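You operate a simulated robot arm through the tools that you are given. There is no shell and no other tool. Be economical: measure what you need, move in short steps, check, and stop when the job is done.

Carry out the task below with a simulated robot arm. There is one attempt and no reset: what you move stays moved.

TASK
Unload the read cassette and put its BAD card in the orange stand.
Fine: the screen tells the slot; the cassette goes on the bench before the meter; tray in by its key, door shut. Set down upright: blue cassette.

The check looks at the end state, three seconds after you hand in, the way a careful person would. Anything else that was tipped, shoved, dropped, spilled or broken makes it a failure.

THE ROBOT
A 6-joint arm with a two-finger parallel gripper on a trunk, on a base that drives. Base frame: it is fixed to the floor where the robot stands at the start and does not move with it; the origin is under the middle of the robot, x ahead of it, y to its left, z up. Units: mm, degrees, N and s.
With the tool pointing down near the work surface it reaches from about 160 to 740 mm from the robot's upright axis, wherever it stands. Its first joint turns from -166.0 to 166.0 degrees. Places, roughly: analyser screen [800, -200, 1400]; bench before the meter [0, -400, 800]; eject key [500, 200, 1000]; keypad clear key [800, -200, 1400]; keypad light key [800, -200, 1300]; keypad minus key [700, -200, 1400]; keypad mute key [700, -200, 1300]; keypad plus key [700, -200, 1400]; keypad prog key [800, -200, 1400]; keypad run key [700, -200, 1400]; keypad stop key [700, -200, 1400]; keypad test key [700, -200, 1300]; lower round door [500, -200, 1000]; power key of the monitor [700, 200, 1100]; slot 1 of the orange card stand [-500, -500, 900]. Payload 3.91 kg.
The tool frame sits at the grasp point between the pads (the TCP): z along the fingers, y along the line on which they close. The tips reach 30 mm beyond it. Largest opening 110 mm; finger width 20, thickness 10; the body of the gripper, 48 by 112 mm, starts 55 mm behind the TCP.
Orientation is that of the tool frame in the base frame, as [roll, pitch, yaw] about the fixed x, y, z axes, in that order (R = Rz(yaw) Ry(pitch) Rx(roll)). With the fingers straight down and closing along the base's y, the tool's x points along the base's -x, its y along +y and its z along -z.

THE INTERFACE
- The arm moves only by the tool servo_tool. Its argument "motion" is text: rows parted by semicolons, each of 7 numbers parted by spaces: the finger opening in mm, from 0 to 110, then the shift along the tool's x, y, z in units of 500 mm (1.0 is 500 mm), then the turn, a rotation vector about the tool's x, y, z in units of 60 degrees (1.0 is 60 degrees). In form: gripper dx dy dz rx ry rz; .... A call has 1 to 20 rows; each row is the pose to reach, as a shift and turn from the pose commanded when the call began, along the tool's axes at that moment. A call with a number of a shift or a turn outside -1 to 1 is refused whole. A row lasts 0.2 s, in which the tool goes at most 50 mm and 8.6 degrees; a call with a longer step from one row to the next is refused whole, and so is a gripper value outside its range. Where a pose cannot be reached the arm comes as near as it can. A force on the tool above 90 N (or 10 N above the force at the start of the call, whichever is more), or a blocked arm, ends the call early, and 0.2 s more pass. The fingers move at their own pace (about 45 mm/s each) and stop on an object; they squeeze with about 23 N. The grip force told is the motor's: it shows also when the fingers shut on nothing. Time passes only in rows, and 0.2 s behind the last, so rows that repeat a pose let the fingers close. The reply holds the time, the measured pose of the TCP, the force on the tool along the base axes, the opening and the grip force, in the units named above and with some noise, with the torque about the TCP (base axes, N m) and any sound that the robot's microphone picked up.
- Cameras (640 x 400 px; columns grow to the right, rows downward): "scene" is now at [-29.2, 79.3, 1551.8]; the picture's right is [-0.85, -0.53, 0.00], its down [-0.34, 0.54, -0.77] and it looks along [0.41, -0.65, -0.64] (base axes); focal length 214 px, centre (320, 200). "wrist" rides on the gripper at [71, 22, -107] in the tool frame; the picture's right is [-0.29, 0.96, 0.00], its down [-0.76, -0.23, -0.61] and it looks along [-0.58, -0.18, 0.79] (tool axes); focal length 243 px, centre (320, 200). There is no depth. A picture from a camera that has moved, and an enlarged one, comes with that camera's place and axes in the base frame and with its lens. The place of the scene camera against the robot may be out by one fixed shift of up to 25 mm in any direction.
- capture(camera): a new picture of that camera. No time passes.
- move_column(by): slides the trunk up (or, below 0, down) by that many mm; the arm and the scene camera ride with it, the base frame stays. It gives what a move gives, with no picture.
- base_move(legs): drives the robot by 1 to 6 legs, each [ahead, left, turn to the left] in mm, mm and degrees, along the robot's own axes; the way and the turn of a leg run together, so that a leg with both is an arc; at most 1500 mm and 180 degrees a leg. The arm and the cameras ride along, it lands a little off, and it stops where it bumps. It gives what a move gives.
- head_to(pan, tilt): turns the head with the scene camera to pan (to the left, within 86 degrees either way) and tilt (down, from -29 to 69), counted from straight ahead of the robot. It gives what a move gives.
- zoom(camera, box): a new picture of the part [left, top, right, bottom] of that camera's present view, enlarged. No time passes.
- hand_in(): hands the job in; it is judged then, once.

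Go step by step. Nothing tells you exact positions but the pictures and the camera data: compare them with the known pose of the tool, close in by small moves and look again before you grip or let go. The budget is 120 turns and 90 pictures, counting those below and the enlarged ones. Unless the task says otherwise, let go and move clear before handing in.

The tools are called as name(argument=value, ...) on one line, values as JSON. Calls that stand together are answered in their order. servo_tool: Moves the arm, as the interface text tells. Its arguments: {"type":"object","properties":{"motion":{"type":"string"}},"required":["motion"]} The other tools are called the same way: move_column (by) slides the trunk up or down; base_move (legs) drives the base; head_to (pan, tilt) turns the head that bears the scene camera; capture (camera) takes a picture; zoom (camera, box) takes an enlarged picture of a part of a camera's view; hand_in () hands the job in.

At the start:

```text
time: 0.0
tcp_pos: [178.4, -272.3, 1258.6]
ee_rot: [-179.9, 0.0, -179.9]
force: [0.3, 0.3, 0.3]
ft_torque: [0.02, 0.02, -0.01]
width: 109.8
grip_force: 0.1
trunk travel left (down, up): [-500.0, 90.0]
robot x, y, heading: [1.7, -0.9, -0.1]
head pan, tilt: [-57.7, 39.6]
```

scene: 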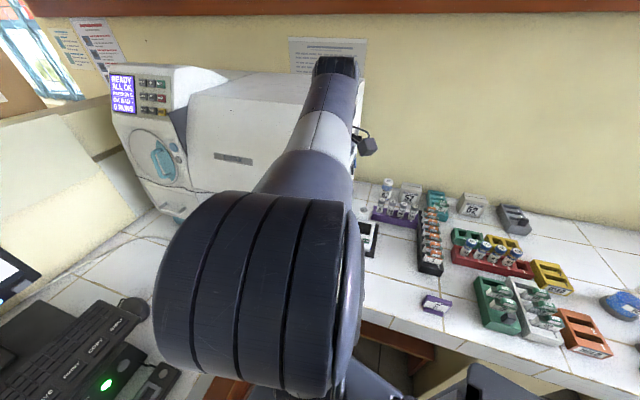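
wrist: 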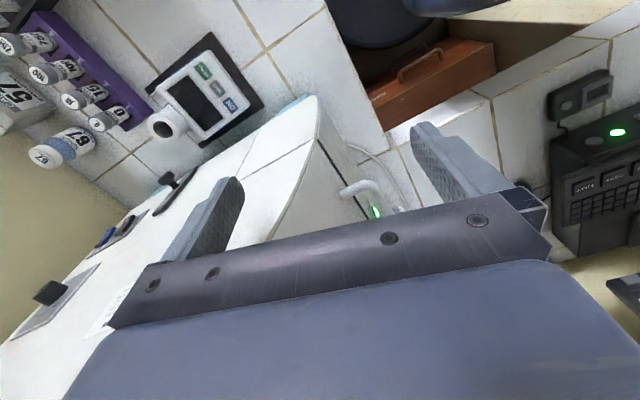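

The analyser with its screen is at the upper left of the scene view, and the card stands are on the bench to the right. I'll read the screen and look at the analyser front.

zoom(camera="scene", box=[90, 60, 200, 130])

zoom(camera="scene", box=[100, 110, 260, 230])

zoom(camera="scene", box=[350, 170, 640, 370])

```text
5.71 times, centred on (145, 95) of scene
camera zoom: at [-29.2, 79.3, 1551.8], right [-0.85, -0.53, 0.0], down [-0.34, 0.54, -0.77], along [0.41, -0.65, -0.64], focal length 1226 px, centre (1320, 800)
```

zoom: 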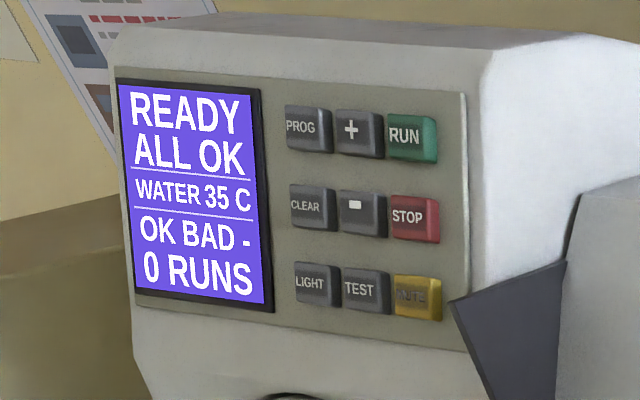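

```text
3.33 times, centred on (180, 170) of scene
camera zoom: at [-29.2, 79.3, 1551.8], right [-0.85, -0.53, 0.0], down [-0.34, 0.54, -0.77], along [0.41, -0.65, -0.64], focal length 715 px, centre (787, 300)
```

zoom: 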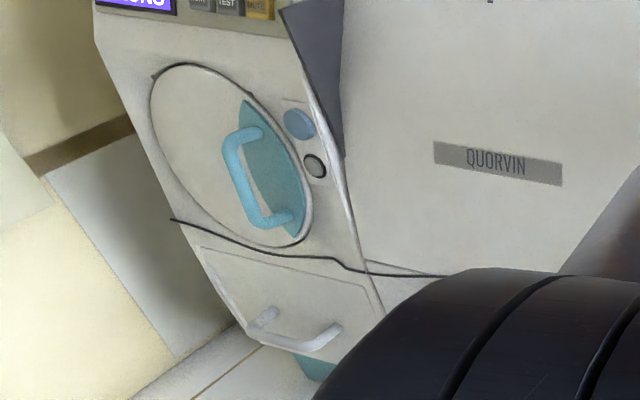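

```text
2.00 times, centred on (495, 270) of scene
camera zoom: at [-29.2, 79.3, 1551.8], right [-0.85, -0.53, 0.0], down [-0.34, 0.54, -0.77], along [0.41, -0.65, -0.64], focal length 429 px, centre (-30, 60)
```

zoom: 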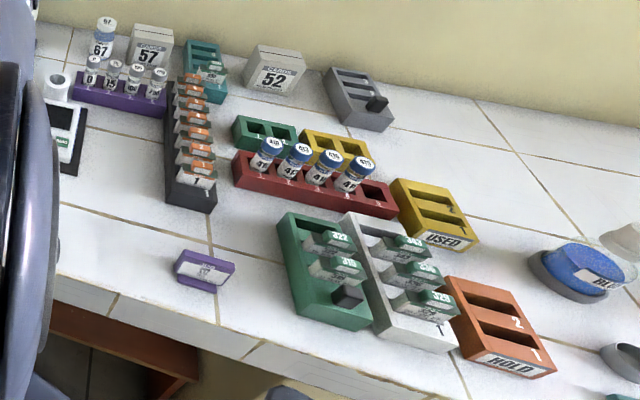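

The analyser screen reads "READY ALL OK, OK BAD -, 0 RUNS". I'll look straight ahead to find the cassette reader with the eject key.

head_to(pan=10, tilt=35)

capture(camera="scene")

```text
time: 1.4
tcp_pos: [178.7, -272.3, 1259.9]
ee_rot: [180.0, 0.0, -180.0]
force: [-0.2, 0.8, -0.2]
ft_torque: [-0.02, -0.05, -0.01]
width: 109.9
grip_force: 0.1
trunk travel left (down, up): [-500.0, 90.0]
robot x, y, heading: [0.1, 0.8, -0.2]
head pan, tilt: [10.0, 35.0]
```

```text
84 pictures are left
camera scene: at [11.9, 166.6, 1558.7], right [0.17, -0.98, 0.0], down [-0.56, -0.1, -0.82], along [0.81, 0.14, -0.57], focal length 214 px, centre (320, 200)
```

scene: 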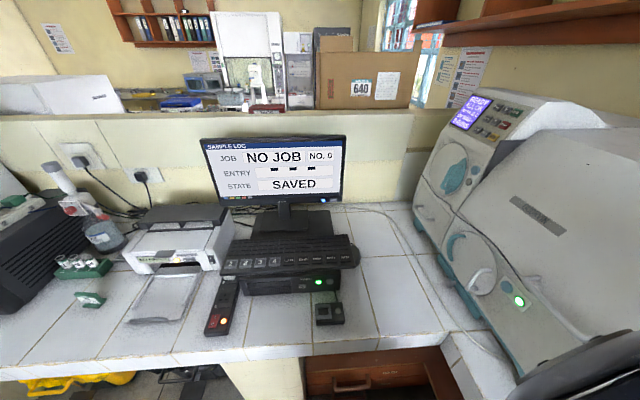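

zoom(camera="scene", box=[190, 220, 370, 340])

zoom(camera="scene", box=[390, 80, 590, 380])

zoom(camera="scene", box=[0, 150, 240, 340])

```text
3.33 times, centred on (280, 280) of scene
camera zoom: at [11.9, 166.6, 1558.7], right [0.17, -0.98, 0.0], down [-0.56, -0.1, -0.82], along [0.81, 0.14, -0.57], focal length 715 px, centre (453, -67)
```

zoom: 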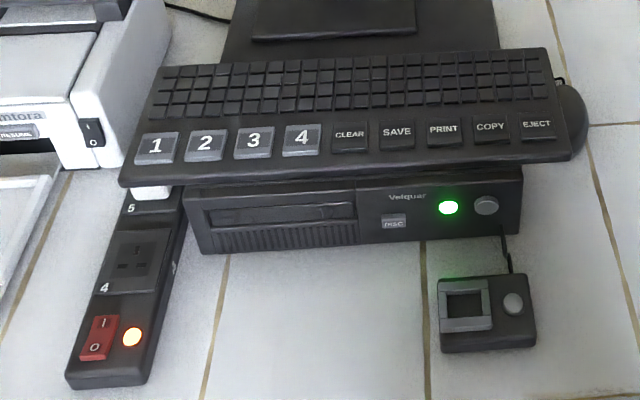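

```text
1.33 times, centred on (490, 230) of scene
camera zoom: at [11.9, 166.6, 1558.7], right [0.17, -0.98, 0.0], down [-0.56, -0.1, -0.82], along [0.81, 0.14, -0.57], focal length 286 px, centre (93, 160)
```

zoom: 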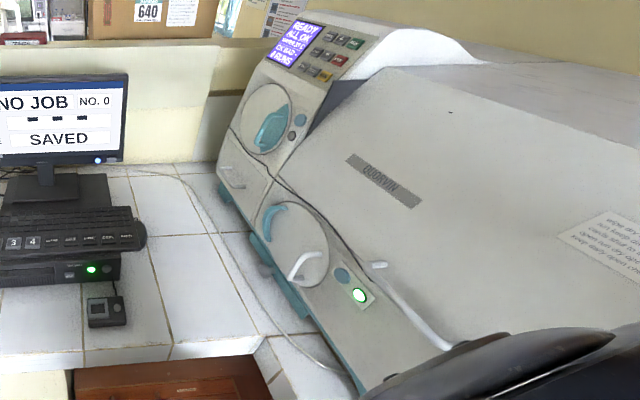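

```text
2.11 times, centred on (120, 245) of scene
camera zoom: at [11.9, 166.6, 1558.7], right [0.17, -0.98, 0.0], down [-0.56, -0.1, -0.82], along [0.81, 0.14, -0.57], focal length 452 px, centre (741, 105)
```

zoom: 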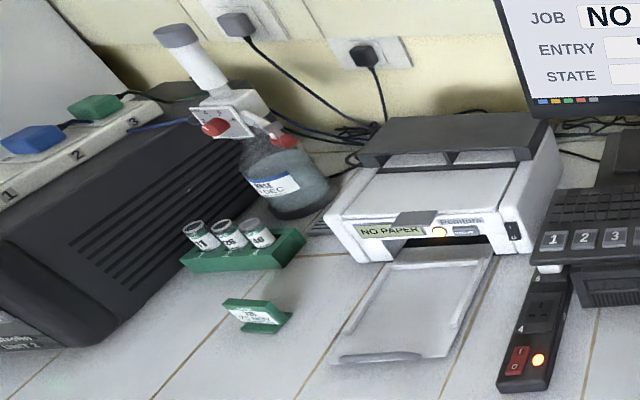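

The analyser's front runs along y≈-200, facing +y, and has two round doors. I'll get a closer view of the lower door, its key and the meter.

head_to(pan=-30, tilt=45)

capture(camera="scene")

```text
time: 2.5
tcp_pos: [177.2, -271.3, 1260.0]
ee_rot: [180.0, 0.0, -180.0]
force: [-0.4, -0.1, -0.3]
ft_torque: [0.05, -0.03, -0.02]
width: 109.8
grip_force: 0.0
trunk travel left (down, up): [-500.0, 90.0]
robot x, y, heading: [0.4, 1.3, -0.0]
head pan, tilt: [-30.0, 45.0]
```

```text
80 pictures are left
camera scene: at [-4.4, 110.8, 1543.9], right [-0.5, -0.87, 0.0], down [-0.61, 0.35, -0.71], along [0.61, -0.35, -0.71], focal length 214 px, centre (320, 200)
```

scene: 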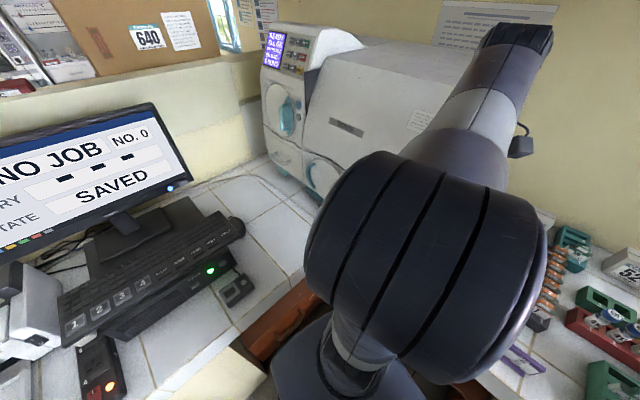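

The arm blocks the view of the analyser from this heading. I'll turn the robot right so the head sees past the arm's left side.

base_move(legs=[[0, 0, -60]])

head_to(pan=28, tilt=35)

capture(camera="scene")

```text
time: 5.4
tcp_pos: [-133.2, -297.2, 1260.8]
ee_rot: [180.0, 0.0, 122.9]
force: [-0.6, -0.2, -0.7]
ft_torque: [-0.03, -0.03, -0.02]
width: 110.0
grip_force: 0.0
trunk travel left (down, up): [-500.0, 90.0]
robot x, y, heading: [4.9, -2.2, -57.3]
head pan, tilt: [-30.0, 45.0]
```

```text
time: 6.7
tcp_pos: [-132.2, -296.9, 1259.3]
ee_rot: [-180.0, 0.0, 123.0]
force: [-0.5, -0.1, 0.1]
ft_torque: [-0.02, -0.02, -0.01]
width: 109.9
grip_force: 0.1
trunk travel left (down, up): [-500.0, 90.0]
robot x, y, heading: [-2.0, 6.0, -57.1]
head pan, tilt: [28.0, 35.0]
```

```text
79 pictures are left
camera scene: at [158.0, 88.8, 1558.7], right [-0.49, -0.87, 0.0], down [-0.5, 0.28, -0.82], along [0.71, -0.4, -0.57], focal length 214 px, centre (320, 200)
```

scene: 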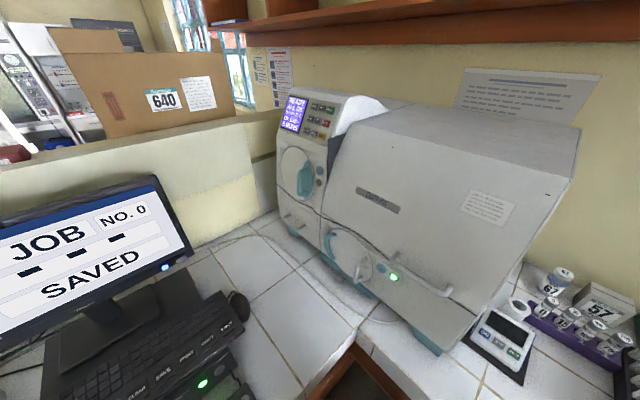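

Now the whole analyser is visible. I'll zoom in on the lower door, the keys, the notice and the meter.

zoom(camera="scene", box=[310, 210, 470, 330])

zoom(camera="scene", box=[350, 170, 520, 270])

zoom(camera="scene", box=[460, 250, 640, 390])

zoom(camera="scene", box=[270, 80, 370, 240])

```text
3.33 times, centred on (390, 270) of scene
camera zoom: at [158.0, 88.8, 1558.7], right [-0.49, -0.87, 0.0], down [-0.5, 0.28, -0.82], along [0.71, -0.4, -0.57], focal length 715 px, centre (87, -33)
```

zoom: 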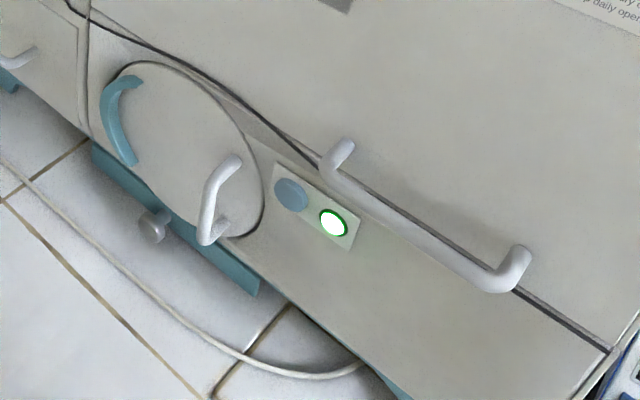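

```text
3.76 times, centred on (435, 220) of scene
camera zoom: at [158.0, 88.8, 1558.7], right [-0.49, -0.87, 0.0], down [-0.5, 0.28, -0.82], along [0.71, -0.4, -0.57], focal length 807 px, centre (-113, 125)
```

zoom: 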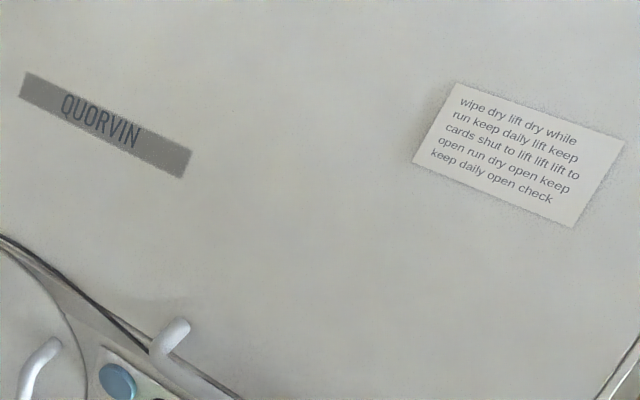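

```text
2.86 times, centred on (550, 320) of scene
camera zoom: at [158.0, 88.8, 1558.7], right [-0.49, -0.87, 0.0], down [-0.5, 0.28, -0.82], along [0.71, -0.4, -0.57], focal length 613 px, centre (-337, -143)
```

zoom: 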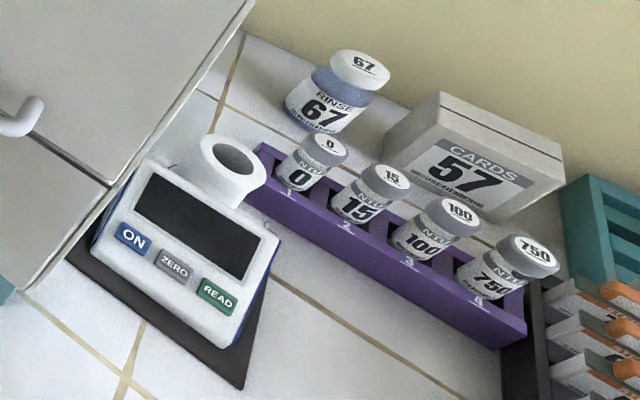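

```text
2.50 times, centred on (320, 160) of scene
camera zoom: at [158.0, 88.8, 1558.7], right [-0.49, -0.87, 0.0], down [-0.5, 0.28, -0.82], along [0.71, -0.4, -0.57], focal length 536 px, centre (320, 300)
```

zoom: 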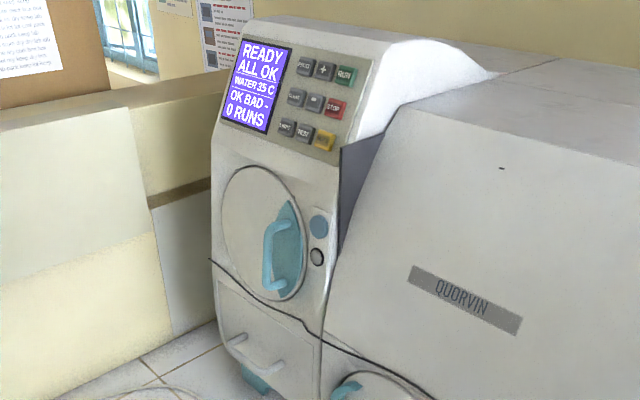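

I place the lower door's white handle at about (434,-194,1055) and its green key at about (357,-236,1090). I'll back the base off a bit toward +y for a straighter approach to the face.

base_move(legs=[[-151, 97, 0]])

servo_tool(motion="110 0 0 0 0 0 0.14; 110 0 0 0 0 0 0.28; 110 0 0 0 0 0 0.31")

capture(camera="scene")

```text
time: 8.2
tcp_pos: [-138.7, -112.3, 1261.0]
ee_rot: [180.0, -0.1, 122.5]
force: [-0.7, 0.3, 0.4]
ft_torque: [0.0, 0.01, 0.03]
width: 110.1
grip_force: 0.1
trunk travel left (down, up): [-500.0, 90.0]
robot x, y, heading: [-6.4, 182.3, -57.7]
head pan, tilt: [28.0, 35.0]
```

```text
time: 9.0
tcp_pos: [-139.5, -113.8, 1259.9]
ee_rot: [180.0, 0.0, 103.7]
force: [0.2, -0.5, -0.2]
ft_torque: [0.0, 0.02, 0.03]
width: 110.0
grip_force: 0.0
trunk travel left (down, up): [-500.0, 90.0]
robot x, y, heading: [-6.7, 181.5, -57.6]
head pan, tilt: [28.0, 35.0]
```

```text
74 pictures are left
camera scene: at [154.5, 270.5, 1558.7], right [-0.49, -0.87, 0.0], down [-0.5, 0.28, -0.82], along [0.71, -0.4, -0.57], focal length 214 px, centre (320, 200)
```

scene: 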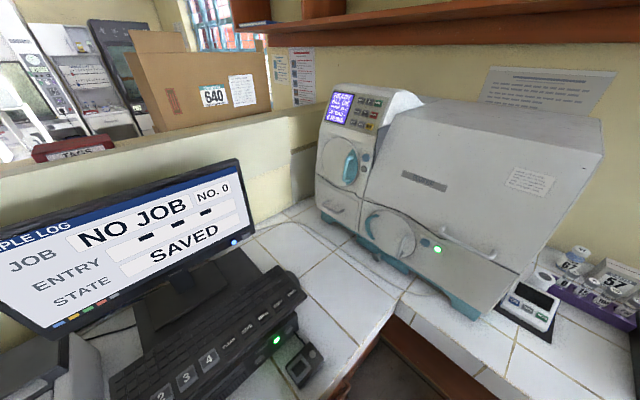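

The base moved cleanly. Now I'll swing the arm round to in front of the analyser while pitching the tool toward horizontal.

servo_tool(motion="110 0.016 0.083 0.018 0 -0.083 0; 110 0.032 0.167 0.036 0 -0.167 0; 110 0.048 0.25 0.055 0 -0.25 0; 110 0.064 0.333 0.073 0 -0.333 0; 110 0.08 0.416 0.092 0 -0.416 0; 110 0.097 0.5 0.11 0 -0.5 0; 110 0.113 0.583 0.128 0 -0.583 0; 110 0.129 0.667 0.147 0 -0.667 0; 110 0.145 0.75 0.165 0 -0.75 0; 110 0.161 0.833 0.183 0 -0.833 0; 110 0.177 0.916 0.2 0 -0.916 0; 110 0.194 1 0.22 0 -1 0; 110 0.194 1 0.22 0 -1 0")

capture(camera="scene")

capture(camera="wrist")

```text
time: 9.9
tcp_pos: [-29.3, -84.9, 1189.4]
ee_rot: [172.6, 6.1, 102.0]
force: [-0.7, -1.0, -0.3]
ft_torque: [-0.02, 0.01, 0.02]
width: 110.0
grip_force: 0.0
trunk travel left (down, up): [-500.0, 90.0]
robot x, y, heading: [-2.2, 179.7, -57.6]
head pan, tilt: [28.0, 35.0]
stopped in row 4: the arm was blocked; the commanded pose is now the measured one
```

```text
73 pictures are left
camera scene: at [154.1, 270.1, 1558.7], right [-0.49, -0.87, 0.0], down [-0.5, 0.28, -0.82], along [0.71, -0.4, -0.57], focal length 214 px, centre (320, 200)
```

scene: 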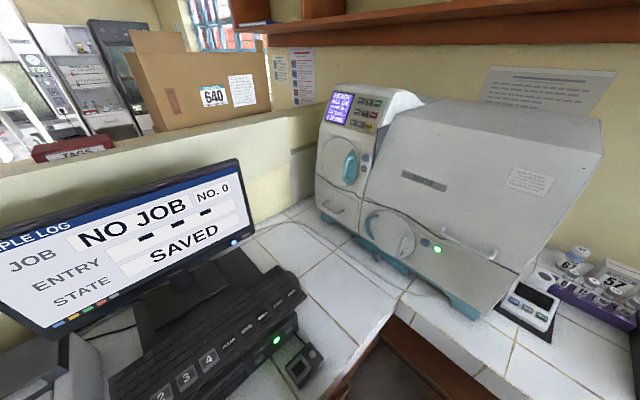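

```text
72 pictures are left
camera wrist: at [-38.0, -2.6, 1289.2], right [0.99, -0.07, 0.15], down [-0.16, -0.74, 0.65], along [0.06, -0.67, -0.74], focal length 243 px, centre (320, 200)
```

wrist: 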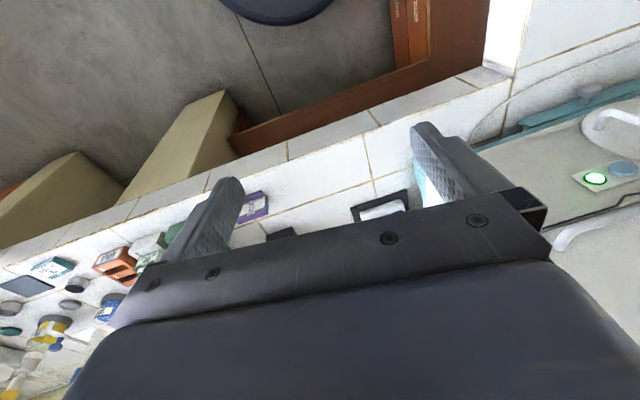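

The arm jammed, probably at a wrist limit while folded close in. I'll move outward without rotating first.

servo_tool(motion="110 0.013 0.076 0.006 0 0 0; 110 0.029 0.169 0.014 0 0 0; 110 0.044 0.253 0.021 0 0 0; 110 0.058 0.338 0.028 0 0 0; 110 0.073 0.422 0.034 0 0 0; 110 0.087 0.507 0.041 0 0 0; 110 0.102 0.591 0.048 0 0 0; 110 0.116 0.676 0.055 0 0 0; 110 0.131 0.76 0.062 0 0 0")

```text
time: 11.9
tcp_pos: [327.3, 56.6, 1195.8]
ee_rot: [172.8, 6.2, 101.9]
force: [-1.5, 0.2, 0.3]
ft_torque: [0.01, 0.01, -0.05]
width: 110.2
grip_force: 0.1
trunk travel left (down, up): [-500.0, 90.0]
robot x, y, heading: [-6.9, 180.9, -57.7]
head pan, tilt: [28.0, 35.0]
```

Now I'll pitch the tool toward the analyser face in two halves.

servo_tool(motion="110 0 0 0 0.006 -0.116 -0.01; 110 0 0 0 0.011 -0.232 -0.02; 110 0 0 0 0.017 -0.348 -0.03; 110 0 0 0 0.023 -0.464 -0.04; 110 0 0 0 0.028 -0.58 -0.05; 110 0 0 0 0.034 -0.696 -0.06")

servo_tool(motion="110 0 0 0 0.006 -0.116 -0.01; 110 0 0 0 0.011 -0.232 -0.02; 110 0 0 0 0.017 -0.348 -0.03; 110 0 0 0 0.023 -0.464 -0.04; 110 0 0 0 0.028 -0.58 -0.05; 110 0 0 0 0.034 -0.696 -0.06")

capture(camera="wrist")

capture(camera="scene")

```text
time: 13.3
tcp_pos: [329.7, 58.1, 1198.6]
ee_rot: [174.3, 48.3, 100.6]
force: [-0.1, -0.2, 0.2]
ft_torque: [0.0, 0.02, -0.01]
width: 110.0
grip_force: 0.1
trunk travel left (down, up): [-500.0, 90.0]
robot x, y, heading: [-3.3, 187.1, -57.4]
head pan, tilt: [28.0, 35.0]
```

```text
time: 14.7
tcp_pos: [331.1, 60.4, 1199.3]
ee_rot: [-59.7, 89.8, -135.4]
force: [-0.4, -0.1, 0.1]
ft_torque: [0.0, -0.01, 0.01]
width: 109.9
grip_force: 0.1
trunk travel left (down, up): [-500.0, 90.0]
robot x, y, heading: [0.1, 180.5, -57.7]
head pan, tilt: [28.0, 35.0]
```

```text
71 pictures are left
camera wrist: at [325.1, 168.7, 1127.3], right [0.93, 0.24, 0.29], down [-0.37, 0.53, 0.76], along [0.03, -0.81, 0.58], focal length 243 px, centre (320, 200)
```

wrist: 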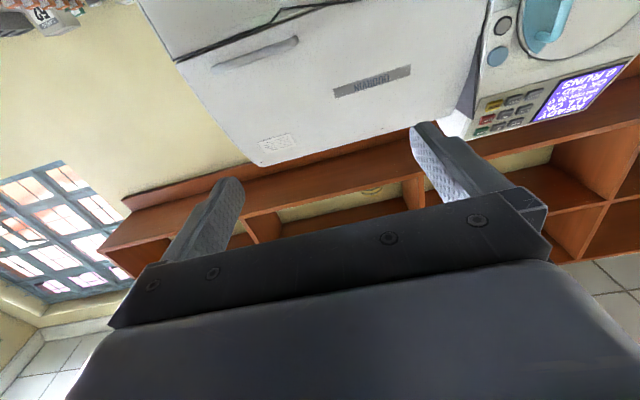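

```text
70 pictures are left
camera scene: at [154.6, 270.5, 1558.7], right [-0.49, -0.87, 0.0], down [-0.5, 0.28, -0.82], along [0.71, -0.4, -0.57], focal length 214 px, centre (320, 200)
```

scene: 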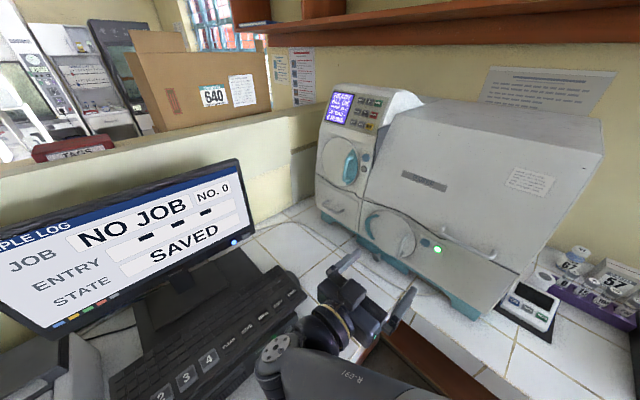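

The camera now looks upward from below, which isn't useful. I'll roll the tool 180° so the camera is on top.

servo_tool(motion="110 0 0 0 0 0 0.14; 110 0 0 0 0 0 0.28; 110 0 0 0 0 0 0.42; 110 0 0 0 0 0 0.56; 110 0 0 0 0 0 0.7; 110 0 0 0 0 0 0.84; 110 0 0 0 0 0 0.98; 110 0 0 0 0 0 1")

servo_tool(motion="110 0 0 0 0 0 0.14; 110 0 0 0 0 0 0.28; 110 0 0 0 0 0 0.42; 110 0 0 0 0 0 0.56; 110 0 0 0 0 0 0.7; 110 0 0 0 0 0 0.84; 110 0 0 0 0 0 0.98; 110 0 0 0 0 0 1")

servo_tool(motion="110 0 0 0 0 0 0.14; 110 0 0 0 0 0 0.28; 110 0 0 0 0 0 0.42; 110 0 0 0 0 0 0.56; 110 0 0 0 0 0 0.7; 110 0 0 0 0 0 0.84; 110 0 0 0 0 0 0.98; 110 0 0 0 0 0 1")

capture(camera="wrist")

```text
time: 16.5
tcp_pos: [329.7, 52.2, 1265.7]
ee_rot: [90.3, 30.7, 14.5]
force: [0.4, 0.1, -0.7]
ft_torque: [0.03, 0.0, -0.03]
width: 110.2
grip_force: 0.1
out of reach, approached as far as the arm can: row 6, 7, 8
trunk travel left (down, up): [-500.0, 90.0]
robot x, y, heading: [-3.6, 181.5, -57.6]
head pan, tilt: [28.0, 35.0]
```

```text
time: 18.5
tcp_pos: [226.5, -27.3, 1334.5]
ee_rot: [92.1, -28.8, 46.0]
force: [-0.3, -0.2, 0.1]
ft_torque: [0.02, 0.0, 0.02]
width: 110.2
grip_force: 0.0
out of reach, approached as far as the arm can: row 1, 2, 3, 4, 5, 6, 7, 8
trunk travel left (down, up): [-500.0, 90.0]
robot x, y, heading: [-3.3, 185.5, -57.7]
head pan, tilt: [28.0, 35.0]
stopped in row 8: the arm was blocked; the commanded pose is now the measured one
```

```text
time: 19.2
tcp_pos: [249.3, 1.2, 1334.7]
ee_rot: [93.2, -47.8, 54.7]
force: [-0.4, 0.5, 0.3]
ft_torque: [0.01, 0.0, -0.04]
width: 109.8
grip_force: 0.0
out of reach, approached as far as the arm can: row 1, 2, 3
trunk travel left (down, up): [-500.0, 90.0]
robot x, y, heading: [1.5, 180.8, -57.5]
head pan, tilt: [28.0, 35.0]
stopped in row 3: the arm was blocked; the commanded pose is now the measured one
```

```text
69 pictures are left
camera wrist: at [179.6, 85.1, 1405.9], right [-0.48, -0.77, 0.43], down [-0.72, 0.06, -0.69], along [0.51, -0.64, -0.58], focal length 243 px, centre (320, 200)
```

wrist: 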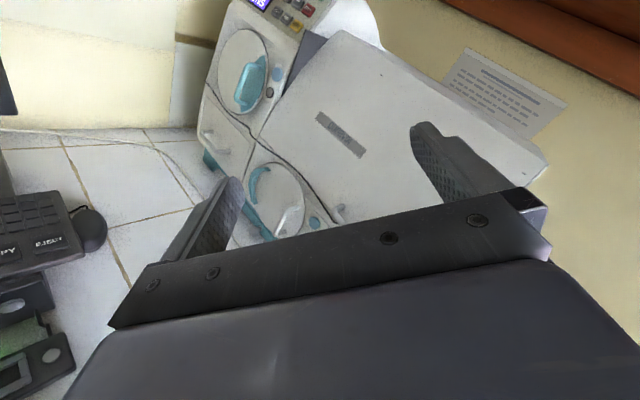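

The camera is on top now. I'll turn to face the door squarely and come down a bit.

servo_tool(motion="110 -0.012 -0.042 0.019 -0.086 -0.028 0.085; 110 -0.023 -0.084 0.038 -0.172 -0.057 0.17; 110 -0.035 -0.126 0.057 -0.259 -0.085 0.256; 110 -0.046 -0.168 0.076 -0.345 -0.113 0.341; 110 -0.058 -0.21 0.095 -0.431 -0.142 0.426; 110 -0.07 -0.252 0.114 -0.517 -0.17 0.511; 110 -0.081 -0.294 0.133 -0.604 -0.199 0.597; 110 -0.093 -0.336 0.152 -0.69 -0.227 0.682; 110 -0.093 -0.336 0.152 -0.69 -0.227 0.682")

capture(camera="wrist")

```text
time: 19.7
tcp_pos: [264.9, 20.6, 1320.3]
ee_rot: [87.7, -54.6, 66.1]
force: [-0.9, -1.3, -0.2]
ft_torque: [-0.01, 0.01, -0.02]
width: 110.3
grip_force: 0.0
out of reach, approached as far as the arm can: row 1, 2
trunk travel left (down, up): [-500.0, 90.0]
robot x, y, heading: [-5.4, 186.4, -57.8]
head pan, tilt: [28.0, 35.0]
stopped in row 2: the arm was blocked; the commanded pose is now the measured one
```

```text
68 pictures are left
camera wrist: at [178.1, 90.9, 1387.8], right [-0.42, -0.85, 0.32], down [-0.64, 0.03, -0.77], along [0.64, -0.52, -0.56], focal length 243 px, centre (320, 200)
```

wrist: 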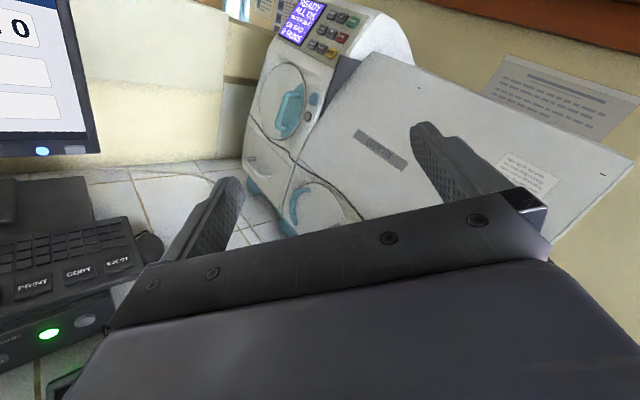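

The arm stalls again, so I need to see its configuration. I'll look at it with the head camera.

head_to(pan=10, tilt=50)

capture(camera="scene")

```text
time: 20.5
tcp_pos: [264.7, 21.8, 1321.6]
ee_rot: [87.5, -54.7, 66.0]
force: [-0.6, -0.9, -0.3]
ft_torque: [0.01, -0.01, 0.05]
width: 109.9
grip_force: 0.1
trunk travel left (down, up): [-500.0, 90.0]
robot x, y, heading: [-4.3, 184.2, -57.5]
head pan, tilt: [10.0, 50.0]
```

```text
67 pictures are left
camera scene: at [129.8, 257.6, 1537.1], right [-0.74, -0.68, 0.0], down [-0.52, 0.56, -0.64], along [0.43, -0.47, -0.77], focal length 214 px, centre (320, 200)
```

scene: 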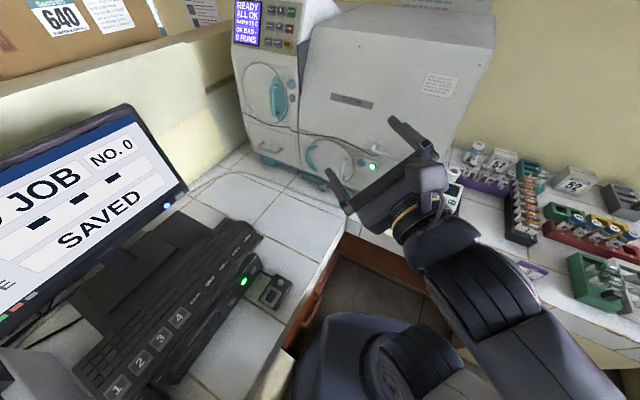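

The elbow sits far to the right. A tool-down grasp, with the camera on the +y side looking at the face, suits this arm better, so I'll rotate back to that.

servo_tool(motion="110 0 0 0 0.111 -0.014 -0.081; 110 0 0 0 0.222 -0.027 -0.162; 110 0 0 0 0.333 -0.041 -0.242; 110 0 0 0 0.444 -0.054 -0.323; 110 0 0 0 0.555 -0.068 -0.404; 110 0 0 0 0.555 -0.068 -0.404")

servo_tool(motion="110 0 0 0 0.111 -0.014 -0.081; 110 0 0 0 0.222 -0.027 -0.162; 110 0 0 0 0.333 -0.041 -0.242; 110 0 0 0 0.444 -0.054 -0.323; 110 0 0 0 0.555 -0.068 -0.404; 110 0 0 0 0.555 -0.068 -0.404")

servo_tool(motion="110 0 0 0 0.111 -0.014 -0.081; 110 0 0 0 0.222 -0.027 -0.162; 110 0 0 0 0.333 -0.041 -0.242; 110 0 0 0 0.444 -0.054 -0.323; 110 0 0 0 0.555 -0.068 -0.404; 110 0 0 0 0.555 -0.068 -0.404")

```text
time: 21.1
tcp_pos: [277.7, 72.0, 1299.1]
ee_rot: [104.6, -46.7, 68.0]
force: [0.1, 0.2, -0.2]
ft_torque: [0.0, -0.01, -0.02]
width: 109.8
grip_force: 0.1
out of reach, approached as far as the arm can: row 1, 2
trunk travel left (down, up): [-500.0, 90.0]
robot x, y, heading: [-7.9, 182.8, -57.6]
head pan, tilt: [10.0, 50.0]
stopped in row 2: the arm was blocked; the commanded pose is now the measured one
```

```text
time: 21.6
tcp_pos: [281.3, 133.9, 1306.0]
ee_rot: [110.2, -40.6, 83.7]
force: [-0.6, -0.7, 0.9]
ft_torque: [-0.02, 0.04, -0.04]
width: 110.0
grip_force: 0.0
trunk travel left (down, up): [-500.0, 90.0]
robot x, y, heading: [-0.7, 183.2, -57.5]
head pan, tilt: [10.0, 50.0]
stopped in row 2: the arm was blocked; the commanded pose is now the measured one
```

```text
time: 22.2
tcp_pos: [274.7, 174.1, 1311.7]
ee_rot: [120.7, -30.3, 96.5]
force: [0.6, -0.7, 0.6]
ft_torque: [-0.03, -0.01, -0.03]
width: 109.9
grip_force: 0.1
trunk travel left (down, up): [-500.0, 90.0]
robot x, y, heading: [-4.7, 181.5, -57.6]
head pan, tilt: [10.0, 50.0]
stopped in row 3: the arm was blocked; the commanded pose is now the measured one
```

It is working its way round. I'll continue more slowly toward tool-down.

servo_tool(motion="110 0 0 0 0.083 -0.033 -0.032; 110 0 0 0 0.167 -0.066 -0.063; 110 0 0 0 0.25 -0.098 -0.095; 110 0 0 0 0.333 -0.131 -0.127; 110 0 0 0 0.417 -0.164 -0.158; 110 0 0 0 0.5 -0.197 -0.19; 110 0 0 0 0.583 -0.229 -0.222; 110 0 0 0 0.667 -0.262 -0.253; 110 0 0 0 0.75 -0.295 -0.285; 110 0 0 0 0.833 -0.328 -0.317; 110 0 0 0 0.917 -0.36 -0.348; 110 0 0 0 1 -0.393 -0.38; 110 0 0 0 1 -0.393 -0.38")

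capture(camera="wrist")

```text
time: 25.0
tcp_pos: [273.0, 173.2, 1310.1]
ee_rot: [-179.8, 0.1, 104.2]
force: [-0.1, 0.5, 0.1]
ft_torque: [-0.02, 0.02, 0.02]
width: 109.8
grip_force: 0.1
trunk travel left (down, up): [-500.0, 90.0]
robot x, y, heading: [-5.2, 181.5, -57.7]
head pan, tilt: [10.0, 50.0]
```

```text
66 pictures are left
camera wrist: at [277.1, 248.4, 1416.7], right [1.0, -0.05, 0.0], down [-0.03, -0.79, 0.61], along [-0.03, -0.61, -0.79], focal length 243 px, centre (320, 200)
```

wrist: 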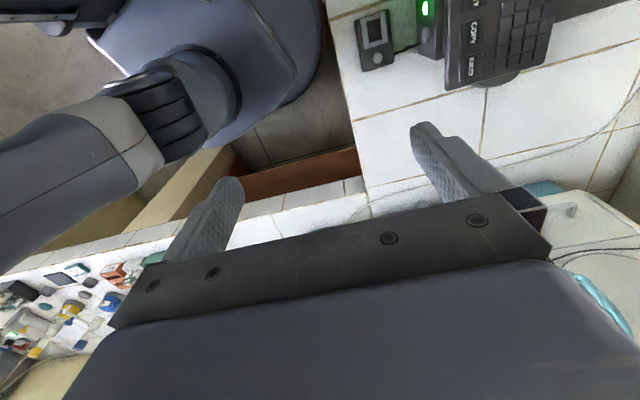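

Tool-down is recovered. I'll move toward the door, well above and in front of the handle, and compare with the scene camera.

servo_tool(motion="110 -0.073 0.019 0.017 0 0 0; 110 -0.147 0.038 0.034 0 0 0; 110 -0.22 0.057 0.051 0 0 0; 110 -0.294 0.075 0.069 0 0 0; 110 -0.367 0.094 0.086 0 0 0; 110 -0.441 0.113 0.103 0 0 0; 110 -0.514 0.132 0.12 0 0 0; 110 -0.514 0.132 0.12 0 0 0")

head_to(pan=20, tilt=40)

capture(camera="scene")

capture(camera="wrist")

```text
time: 26.8
tcp_pos: [400.5, -61.4, 1248.7]
ee_rot: [-179.9, 0.0, 104.2]
force: [0.5, 0.7, -0.6]
ft_torque: [0.05, 0.0, -0.02]
width: 110.1
grip_force: 0.0
trunk travel left (down, up): [-500.0, 90.0]
robot x, y, heading: [-7.2, 185.2, -57.5]
head pan, tilt: [10.0, 50.0]
```

```text
time: 27.6
tcp_pos: [403.3, -59.8, 1251.2]
ee_rot: [-179.9, 0.0, 104.3]
force: [0.6, -0.3, 0.4]
ft_torque: [0.02, 0.01, 0.0]
width: 110.0
grip_force: 0.0
trunk travel left (down, up): [-500.0, 90.0]
robot x, y, heading: [0.9, 183.1, -57.4]
head pan, tilt: [20.0, 40.0]
```

```text
65 pictures are left
camera scene: at [145.3, 262.5, 1551.1], right [-0.61, -0.79, 0.0], down [-0.51, 0.39, -0.77], along [0.61, -0.47, -0.64], focal length 214 px, centre (320, 200)
```

scene: 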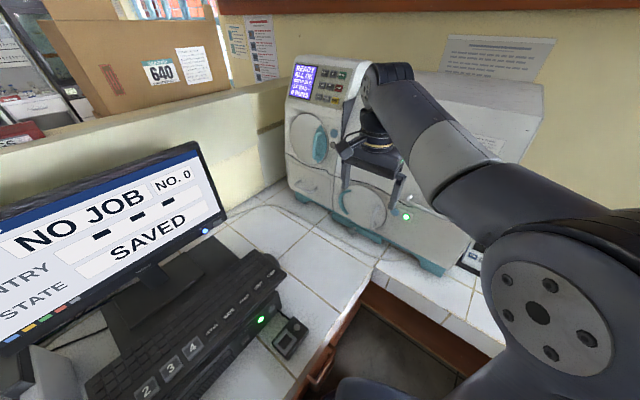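

```text
64 pictures are left
camera wrist: at [405.5, 14.5, 1356.7], right [1.0, -0.05, 0.0], down [-0.04, -0.79, 0.61], along [-0.03, -0.61, -0.79], focal length 243 px, centre (320, 200)
```

wrist: 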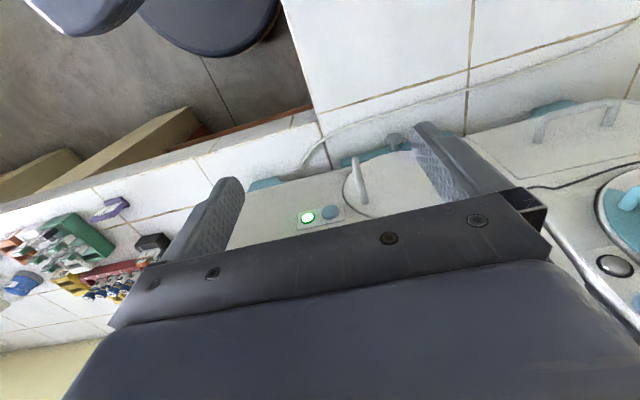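

The handle and door now show between the fingers in the wrist view. I'll zoom in on both cameras.

zoom(camera="wrist", box=[240, 120, 500, 250])

zoom(camera="scene", box=[300, 130, 460, 260])

```text
2.46 times, centred on (370, 185) of wrist
camera zoom: at [405.5, 14.5, 1356.7], right [1.0, -0.05, 0.0], down [-0.04, -0.79, 0.61], along [-0.03, -0.61, -0.79], focal length 597 px, centre (197, 237)
```

zoom: 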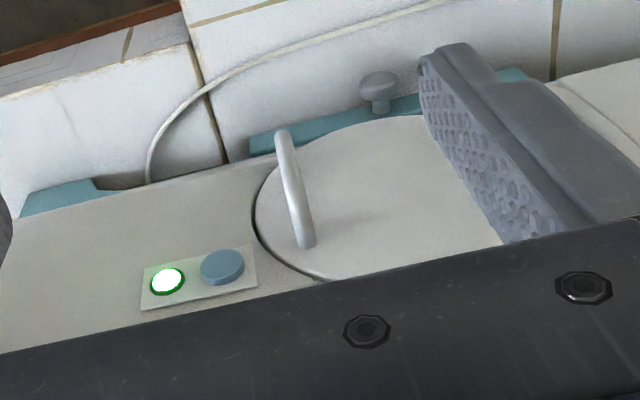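

```text
3.08 times, centred on (380, 195) of scene
camera zoom: at [145.3, 262.5, 1551.1], right [-0.61, -0.79, 0.0], down [-0.51, 0.39, -0.77], along [0.61, -0.47, -0.64], focal length 660 px, centre (135, 215)
```

zoom: 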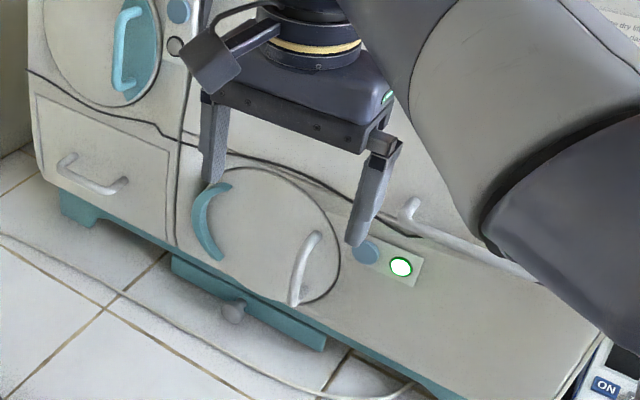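

The handle bar triangulates to roughly (458,-205,1082) down to (454,-184,988), and the green key to (374,-237,1076). I'll pitch 25° toward the face and move to a pre-grasp point above the bar.

servo_tool(motion="70 -0.04 0.008 0.05 0 -0.083 0; 70 -0.08 0.016 0.1 0 -0.167 0; 70 -0.12 0.024 0.152 0 -0.25 0; 70 -0.16 0.032 0.203 0 -0.333 0; 70 -0.2 0.04 0.254 0 -0.417 0; 70 -0.2 0.04 0.254 0 -0.417 0")

capture(camera="wrist")

zoom(camera="scene", box=[300, 130, 460, 260])

```text
time: 28.9
tcp_pos: [443.9, -151.5, 1122.6]
ee_rot: [-179.9, 25.2, 104.3]
force: [0.0, -0.3, -1.2]
ft_torque: [0.01, -0.02, 0.05]
width: 70.0
grip_force: 0.0
trunk travel left (down, up): [-500.0, 90.0]
robot x, y, heading: [-2.7, 181.8, -58.0]
head pan, tilt: [20.0, 40.0]
```

```text
61 pictures are left
camera wrist: at [438.4, -39.9, 1190.0], right [0.99, -0.02, 0.12], down [-0.12, -0.47, 0.87], along [0.04, -0.88, -0.47], focal length 243 px, centre (320, 200)
```

wrist: 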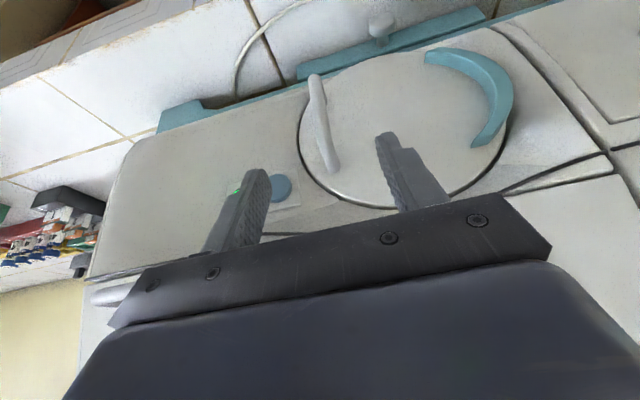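

```text
3.08 times, centred on (380, 195) of scene
camera zoom: at [145.5, 262.5, 1551.1], right [-0.61, -0.79, 0.0], down [-0.51, 0.39, -0.77], along [0.61, -0.47, -0.64], focal length 660 px, centre (135, 215)
```

zoom: 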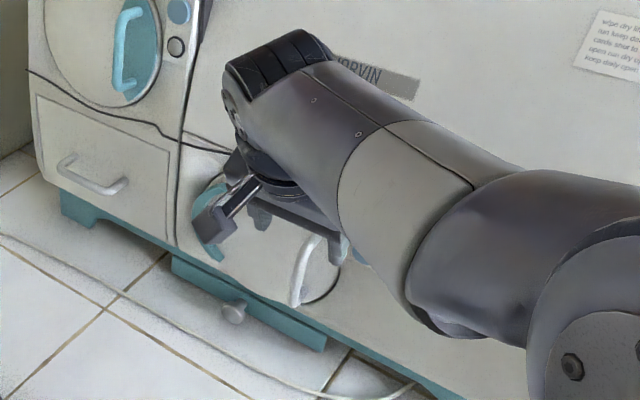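

Refined bar: (462,-222,1062) at the top to (455,-189,978) at the bottom. I'll move in so that the finger ends straddle its upper-middle.

servo_tool(motion="70 -0.01 0 0.065 0 0 0; 70 -0.02 0 0.13 0 0 0; 70 -0.029 0.001 0.194 0 0 0; 70 -0.029 0.001 0.194 0 0 0")

capture(camera="wrist")

```text
time: 29.9
tcp_pos: [458.0, -198.6, 1042.9]
ee_rot: [-179.9, 25.1, 104.5]
force: [-8.6, 35.6, 15.3]
ft_torque: [0.63, -0.42, 1.37]
width: 69.8
grip_force: 0.0
trunk travel left (down, up): [-500.0, 90.0]
robot x, y, heading: [-7.2, 188.6, -57.7]
head pan, tilt: [20.0, 40.0]
```

```text
59 pictures are left
camera wrist: at [451.8, -85.1, 1109.9], right [0.99, -0.02, 0.12], down [-0.11, -0.47, 0.87], along [0.04, -0.88, -0.47], focal length 243 px, centre (320, 200)
```

wrist: 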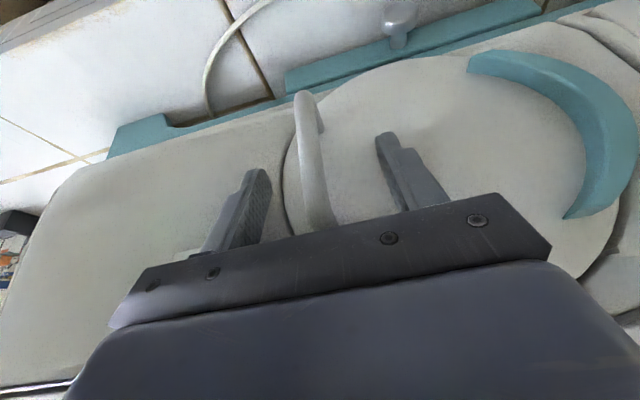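

A fingertip touches the door with about 38 N. I'll back off 14 mm along the tool and then close on the bar.

servo_tool(motion="70 0 0 -0.028 0 0 0; 70 0 0 -0.028 0 0 0")

servo_tool(motion="40 0 0 0 0 0 0; 10 0 0 0 0 0 0; 0 0 0 0 0 0 0; 0 0 0 0 0 0 0; 0 0 0 0 0 0 0; 0 0 0 0 0 0 0")

capture(camera="wrist")

```text
time: 30.6
tcp_pos: [457.6, -196.3, 1053.5]
ee_rot: [-179.8, 25.0, 104.4]
force: [-7.1, 24.4, -11.5]
ft_torque: [0.71, 0.63, 0.92]
width: 69.7
grip_force: 0.1
trunk travel left (down, up): [-500.0, 90.0]
robot x, y, heading: [-3.8, 181.8, -57.7]
head pan, tilt: [20.0, 40.0]
```

```text
time: 31.9
tcp_pos: [458.7, -197.0, 1056.1]
ee_rot: [-179.9, 25.3, 104.2]
force: [-11.8, 23.4, 6.7]
ft_torque: [0.55, 0.23, -0.29]
width: 11.7
grip_force: 40.4
trunk travel left (down, up): [-500.0, 90.0]
robot x, y, heading: [-7.8, 184.8, -57.7]
head pan, tilt: [20.0, 40.0]
```

```text
58 pictures are left
camera wrist: at [451.9, -84.6, 1122.7], right [0.99, -0.02, 0.12], down [-0.12, -0.47, 0.87], along [0.04, -0.88, -0.47], focal length 243 px, centre (320, 200)
```

wrist: 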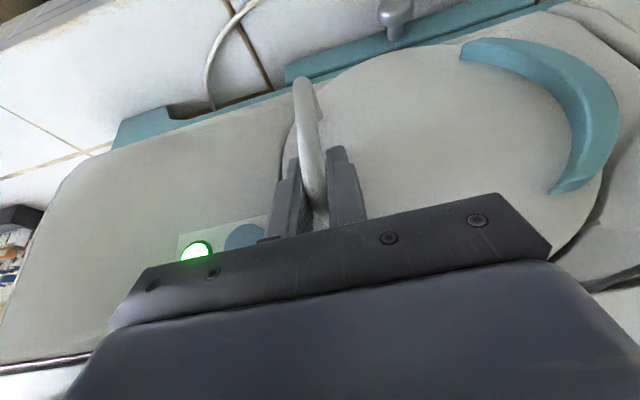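

The bar is gripped at 11.7 mm. Now I'll pull on an arc, treating the hinge as the door's left edge about 185 mm away, starting gently.

servo_tool(motion="0 0.018 0.001 -0.019 0.049 0 0.045; 0 0.035 0.004 -0.038 0.098 0 0.091; 0 0.035 0.004 -0.038 0.098 0 0.091")

capture(camera="wrist")

```text
time: 32.8
tcp_pos: [456.1, -175.9, 1058.9]
ee_rot: [-176.3, 24.9, 98.3]
force: [4.6, -4.2, -39.0]
ft_torque: [-0.13, -0.3, -0.59]
width: 12.3
grip_force: 44.8
trunk travel left (down, up): [-500.0, 90.0]
robot x, y, heading: [-5.5, 184.1, -57.3]
head pan, tilt: [20.0, 40.0]
```

```text
57 pictures are left
camera wrist: at [469.2, -63.5, 1125.1], right [0.99, -0.15, 0.07], down [-0.13, -0.45, 0.88], along [-0.1, -0.88, -0.46], focal length 243 px, centre (320, 200)
```

wrist: 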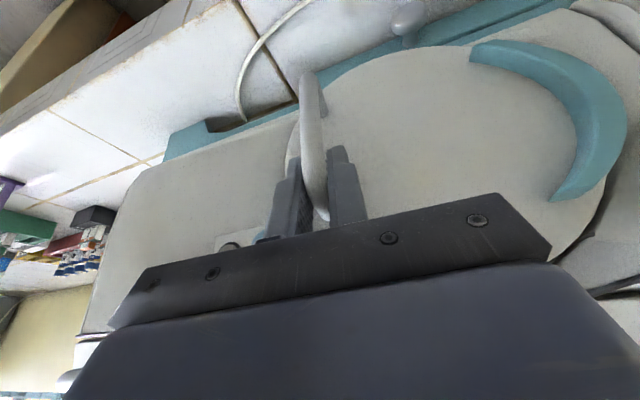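

The door is opening and its key light went out. The downward reaction suggests a vertical hinge axis, so I'll continue on a horizontal arc.

servo_tool(motion="0 0.051 0.003 -0.013 0.056 0.008 0.121; 0 0.096 0.013 -0.035 0.112 0.016 0.241; 0 0.14 0.029 -0.056 0.168 0.023 0.362; 0 0.14 0.029 -0.056 0.168 0.023 0.362")

zoom(camera="scene", box=[260, 90, 480, 270])

```text
time: 33.7
tcp_pos: [473.0, -109.5, 1060.2]
ee_rot: [-178.9, 25.3, 73.7]
force: [34.5, -24.3, -25.2]
ft_torque: [0.09, -0.28, -0.95]
width: 12.5
grip_force: 45.3
trunk travel left (down, up): [-500.0, 90.0]
robot x, y, heading: [-3.2, 182.6, -57.5]
head pan, tilt: [20.0, 40.0]
stopped in row 4: the force on the tool passed its limit (the readings are from after the stop); the commanded pose is now the measured one
```

```text
2.22 times, centred on (370, 180) of scene
camera zoom: at [154.2, 256.8, 1550.3], right [-0.61, -0.79, 0.0], down [-0.51, 0.39, -0.76], along [0.6, -0.47, -0.65], focal length 477 px, centre (209, 244)
```

zoom: 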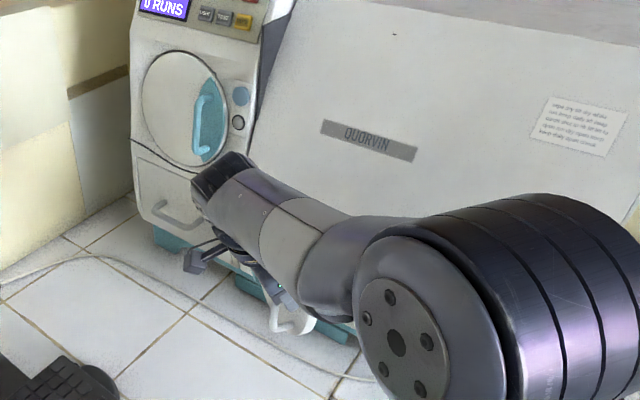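

Force builds toward +x, so the true hinge radius is smaller. A fit puts the hinge near (588,-174) with r≈132, and I'll continue on that arc.

servo_tool(motion="0 0.038 0.011 -0.009 0.061 0.002 0.128; 0 0.07 0.028 -0.025 0.121 0.005 0.257; 0 0.099 0.05 -0.039 0.182 0.007 0.385; 0 0.099 0.05 -0.039 0.182 0.007 0.385")

capture(camera="wrist")

```text
time: 34.7
tcp_pos: [507.7, -63.1, 1060.0]
ee_rot: [-179.2, 25.3, 48.2]
force: [26.8, -19.4, 7.9]
ft_torque: [-0.14, 0.46, 0.91]
width: 12.1
grip_force: 44.5
trunk travel left (down, up): [-500.0, 90.0]
robot x, y, heading: [-3.2, 184.3, -57.8]
head pan, tilt: [20.0, 40.0]
```

```text
55 pictures are left
camera wrist: at [598.6, 4.3, 1126.3], right [0.53, -0.84, 0.11], down [-0.45, -0.17, 0.88], along [-0.72, -0.52, -0.47], focal length 243 px, centre (320, 200)
```

wrist: 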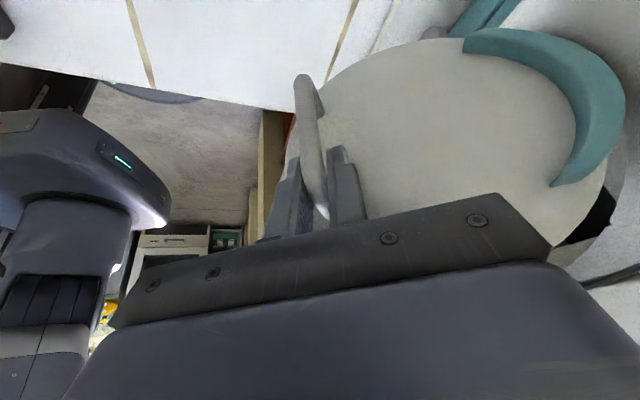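

The gripper follows the door rigidly, which is now about 56° open with the hinge near (603,-177). I'll continue to about 100°.

servo_tool(motion="0 0.038 0.012 -0.014 0.058 0.002 0.124; 0 0.074 0.027 -0.031 0.117 0.004 0.247; 0 0.107 0.047 -0.046 0.175 0.005 0.371; 0 0.138 0.072 -0.061 0.233 0.007 0.494; 0 0.164 0.102 -0.073 0.292 0.009 0.618; 0 0.164 0.102 -0.073 0.292 0.009 0.618")

head_to(pan=20, tilt=40)

capture(camera="scene")

```text
time: 36.1
tcp_pos: [573.5, -26.8, 1041.5]
ee_rot: [-179.2, 25.2, 6.8]
force: [8.0, -22.6, 32.4]
ft_torque: [0.64, 0.08, 0.29]
width: 13.8
grip_force: 45.1
out of reach, approached as far as the arm can: row 4, 5, 6
trunk travel left (down, up): [-500.0, 90.0]
robot x, y, heading: [-0.6, 182.0, -57.9]
head pan, tilt: [20.0, 40.0]
```

```text
time: 36.7
tcp_pos: [574.7, -24.7, 1040.6]
ee_rot: [-179.3, 25.1, 7.0]
force: [18.0, -26.9, 31.2]
ft_torque: [0.78, 0.06, 0.2]
width: 13.4
grip_force: 44.7
trunk travel left (down, up): [-500.0, 90.0]
robot x, y, heading: [-5.2, 182.6, -57.4]
head pan, tilt: [20.0, 40.0]
```

```text
54 pictures are left
camera scene: at [146.7, 258.9, 1551.3], right [-0.61, -0.79, 0.0], down [-0.51, 0.39, -0.77], along [0.61, -0.47, -0.64], focal length 214 px, centre (320, 200)
```

scene: 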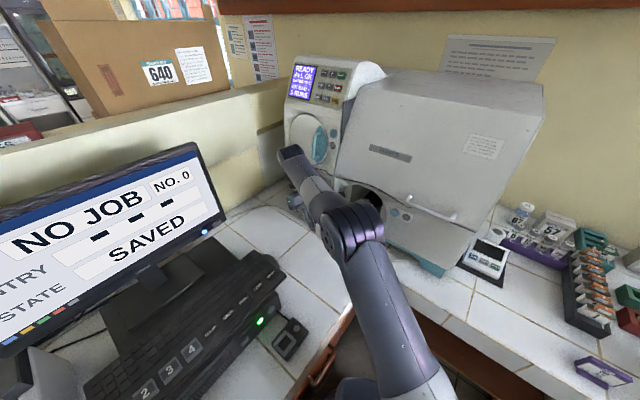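

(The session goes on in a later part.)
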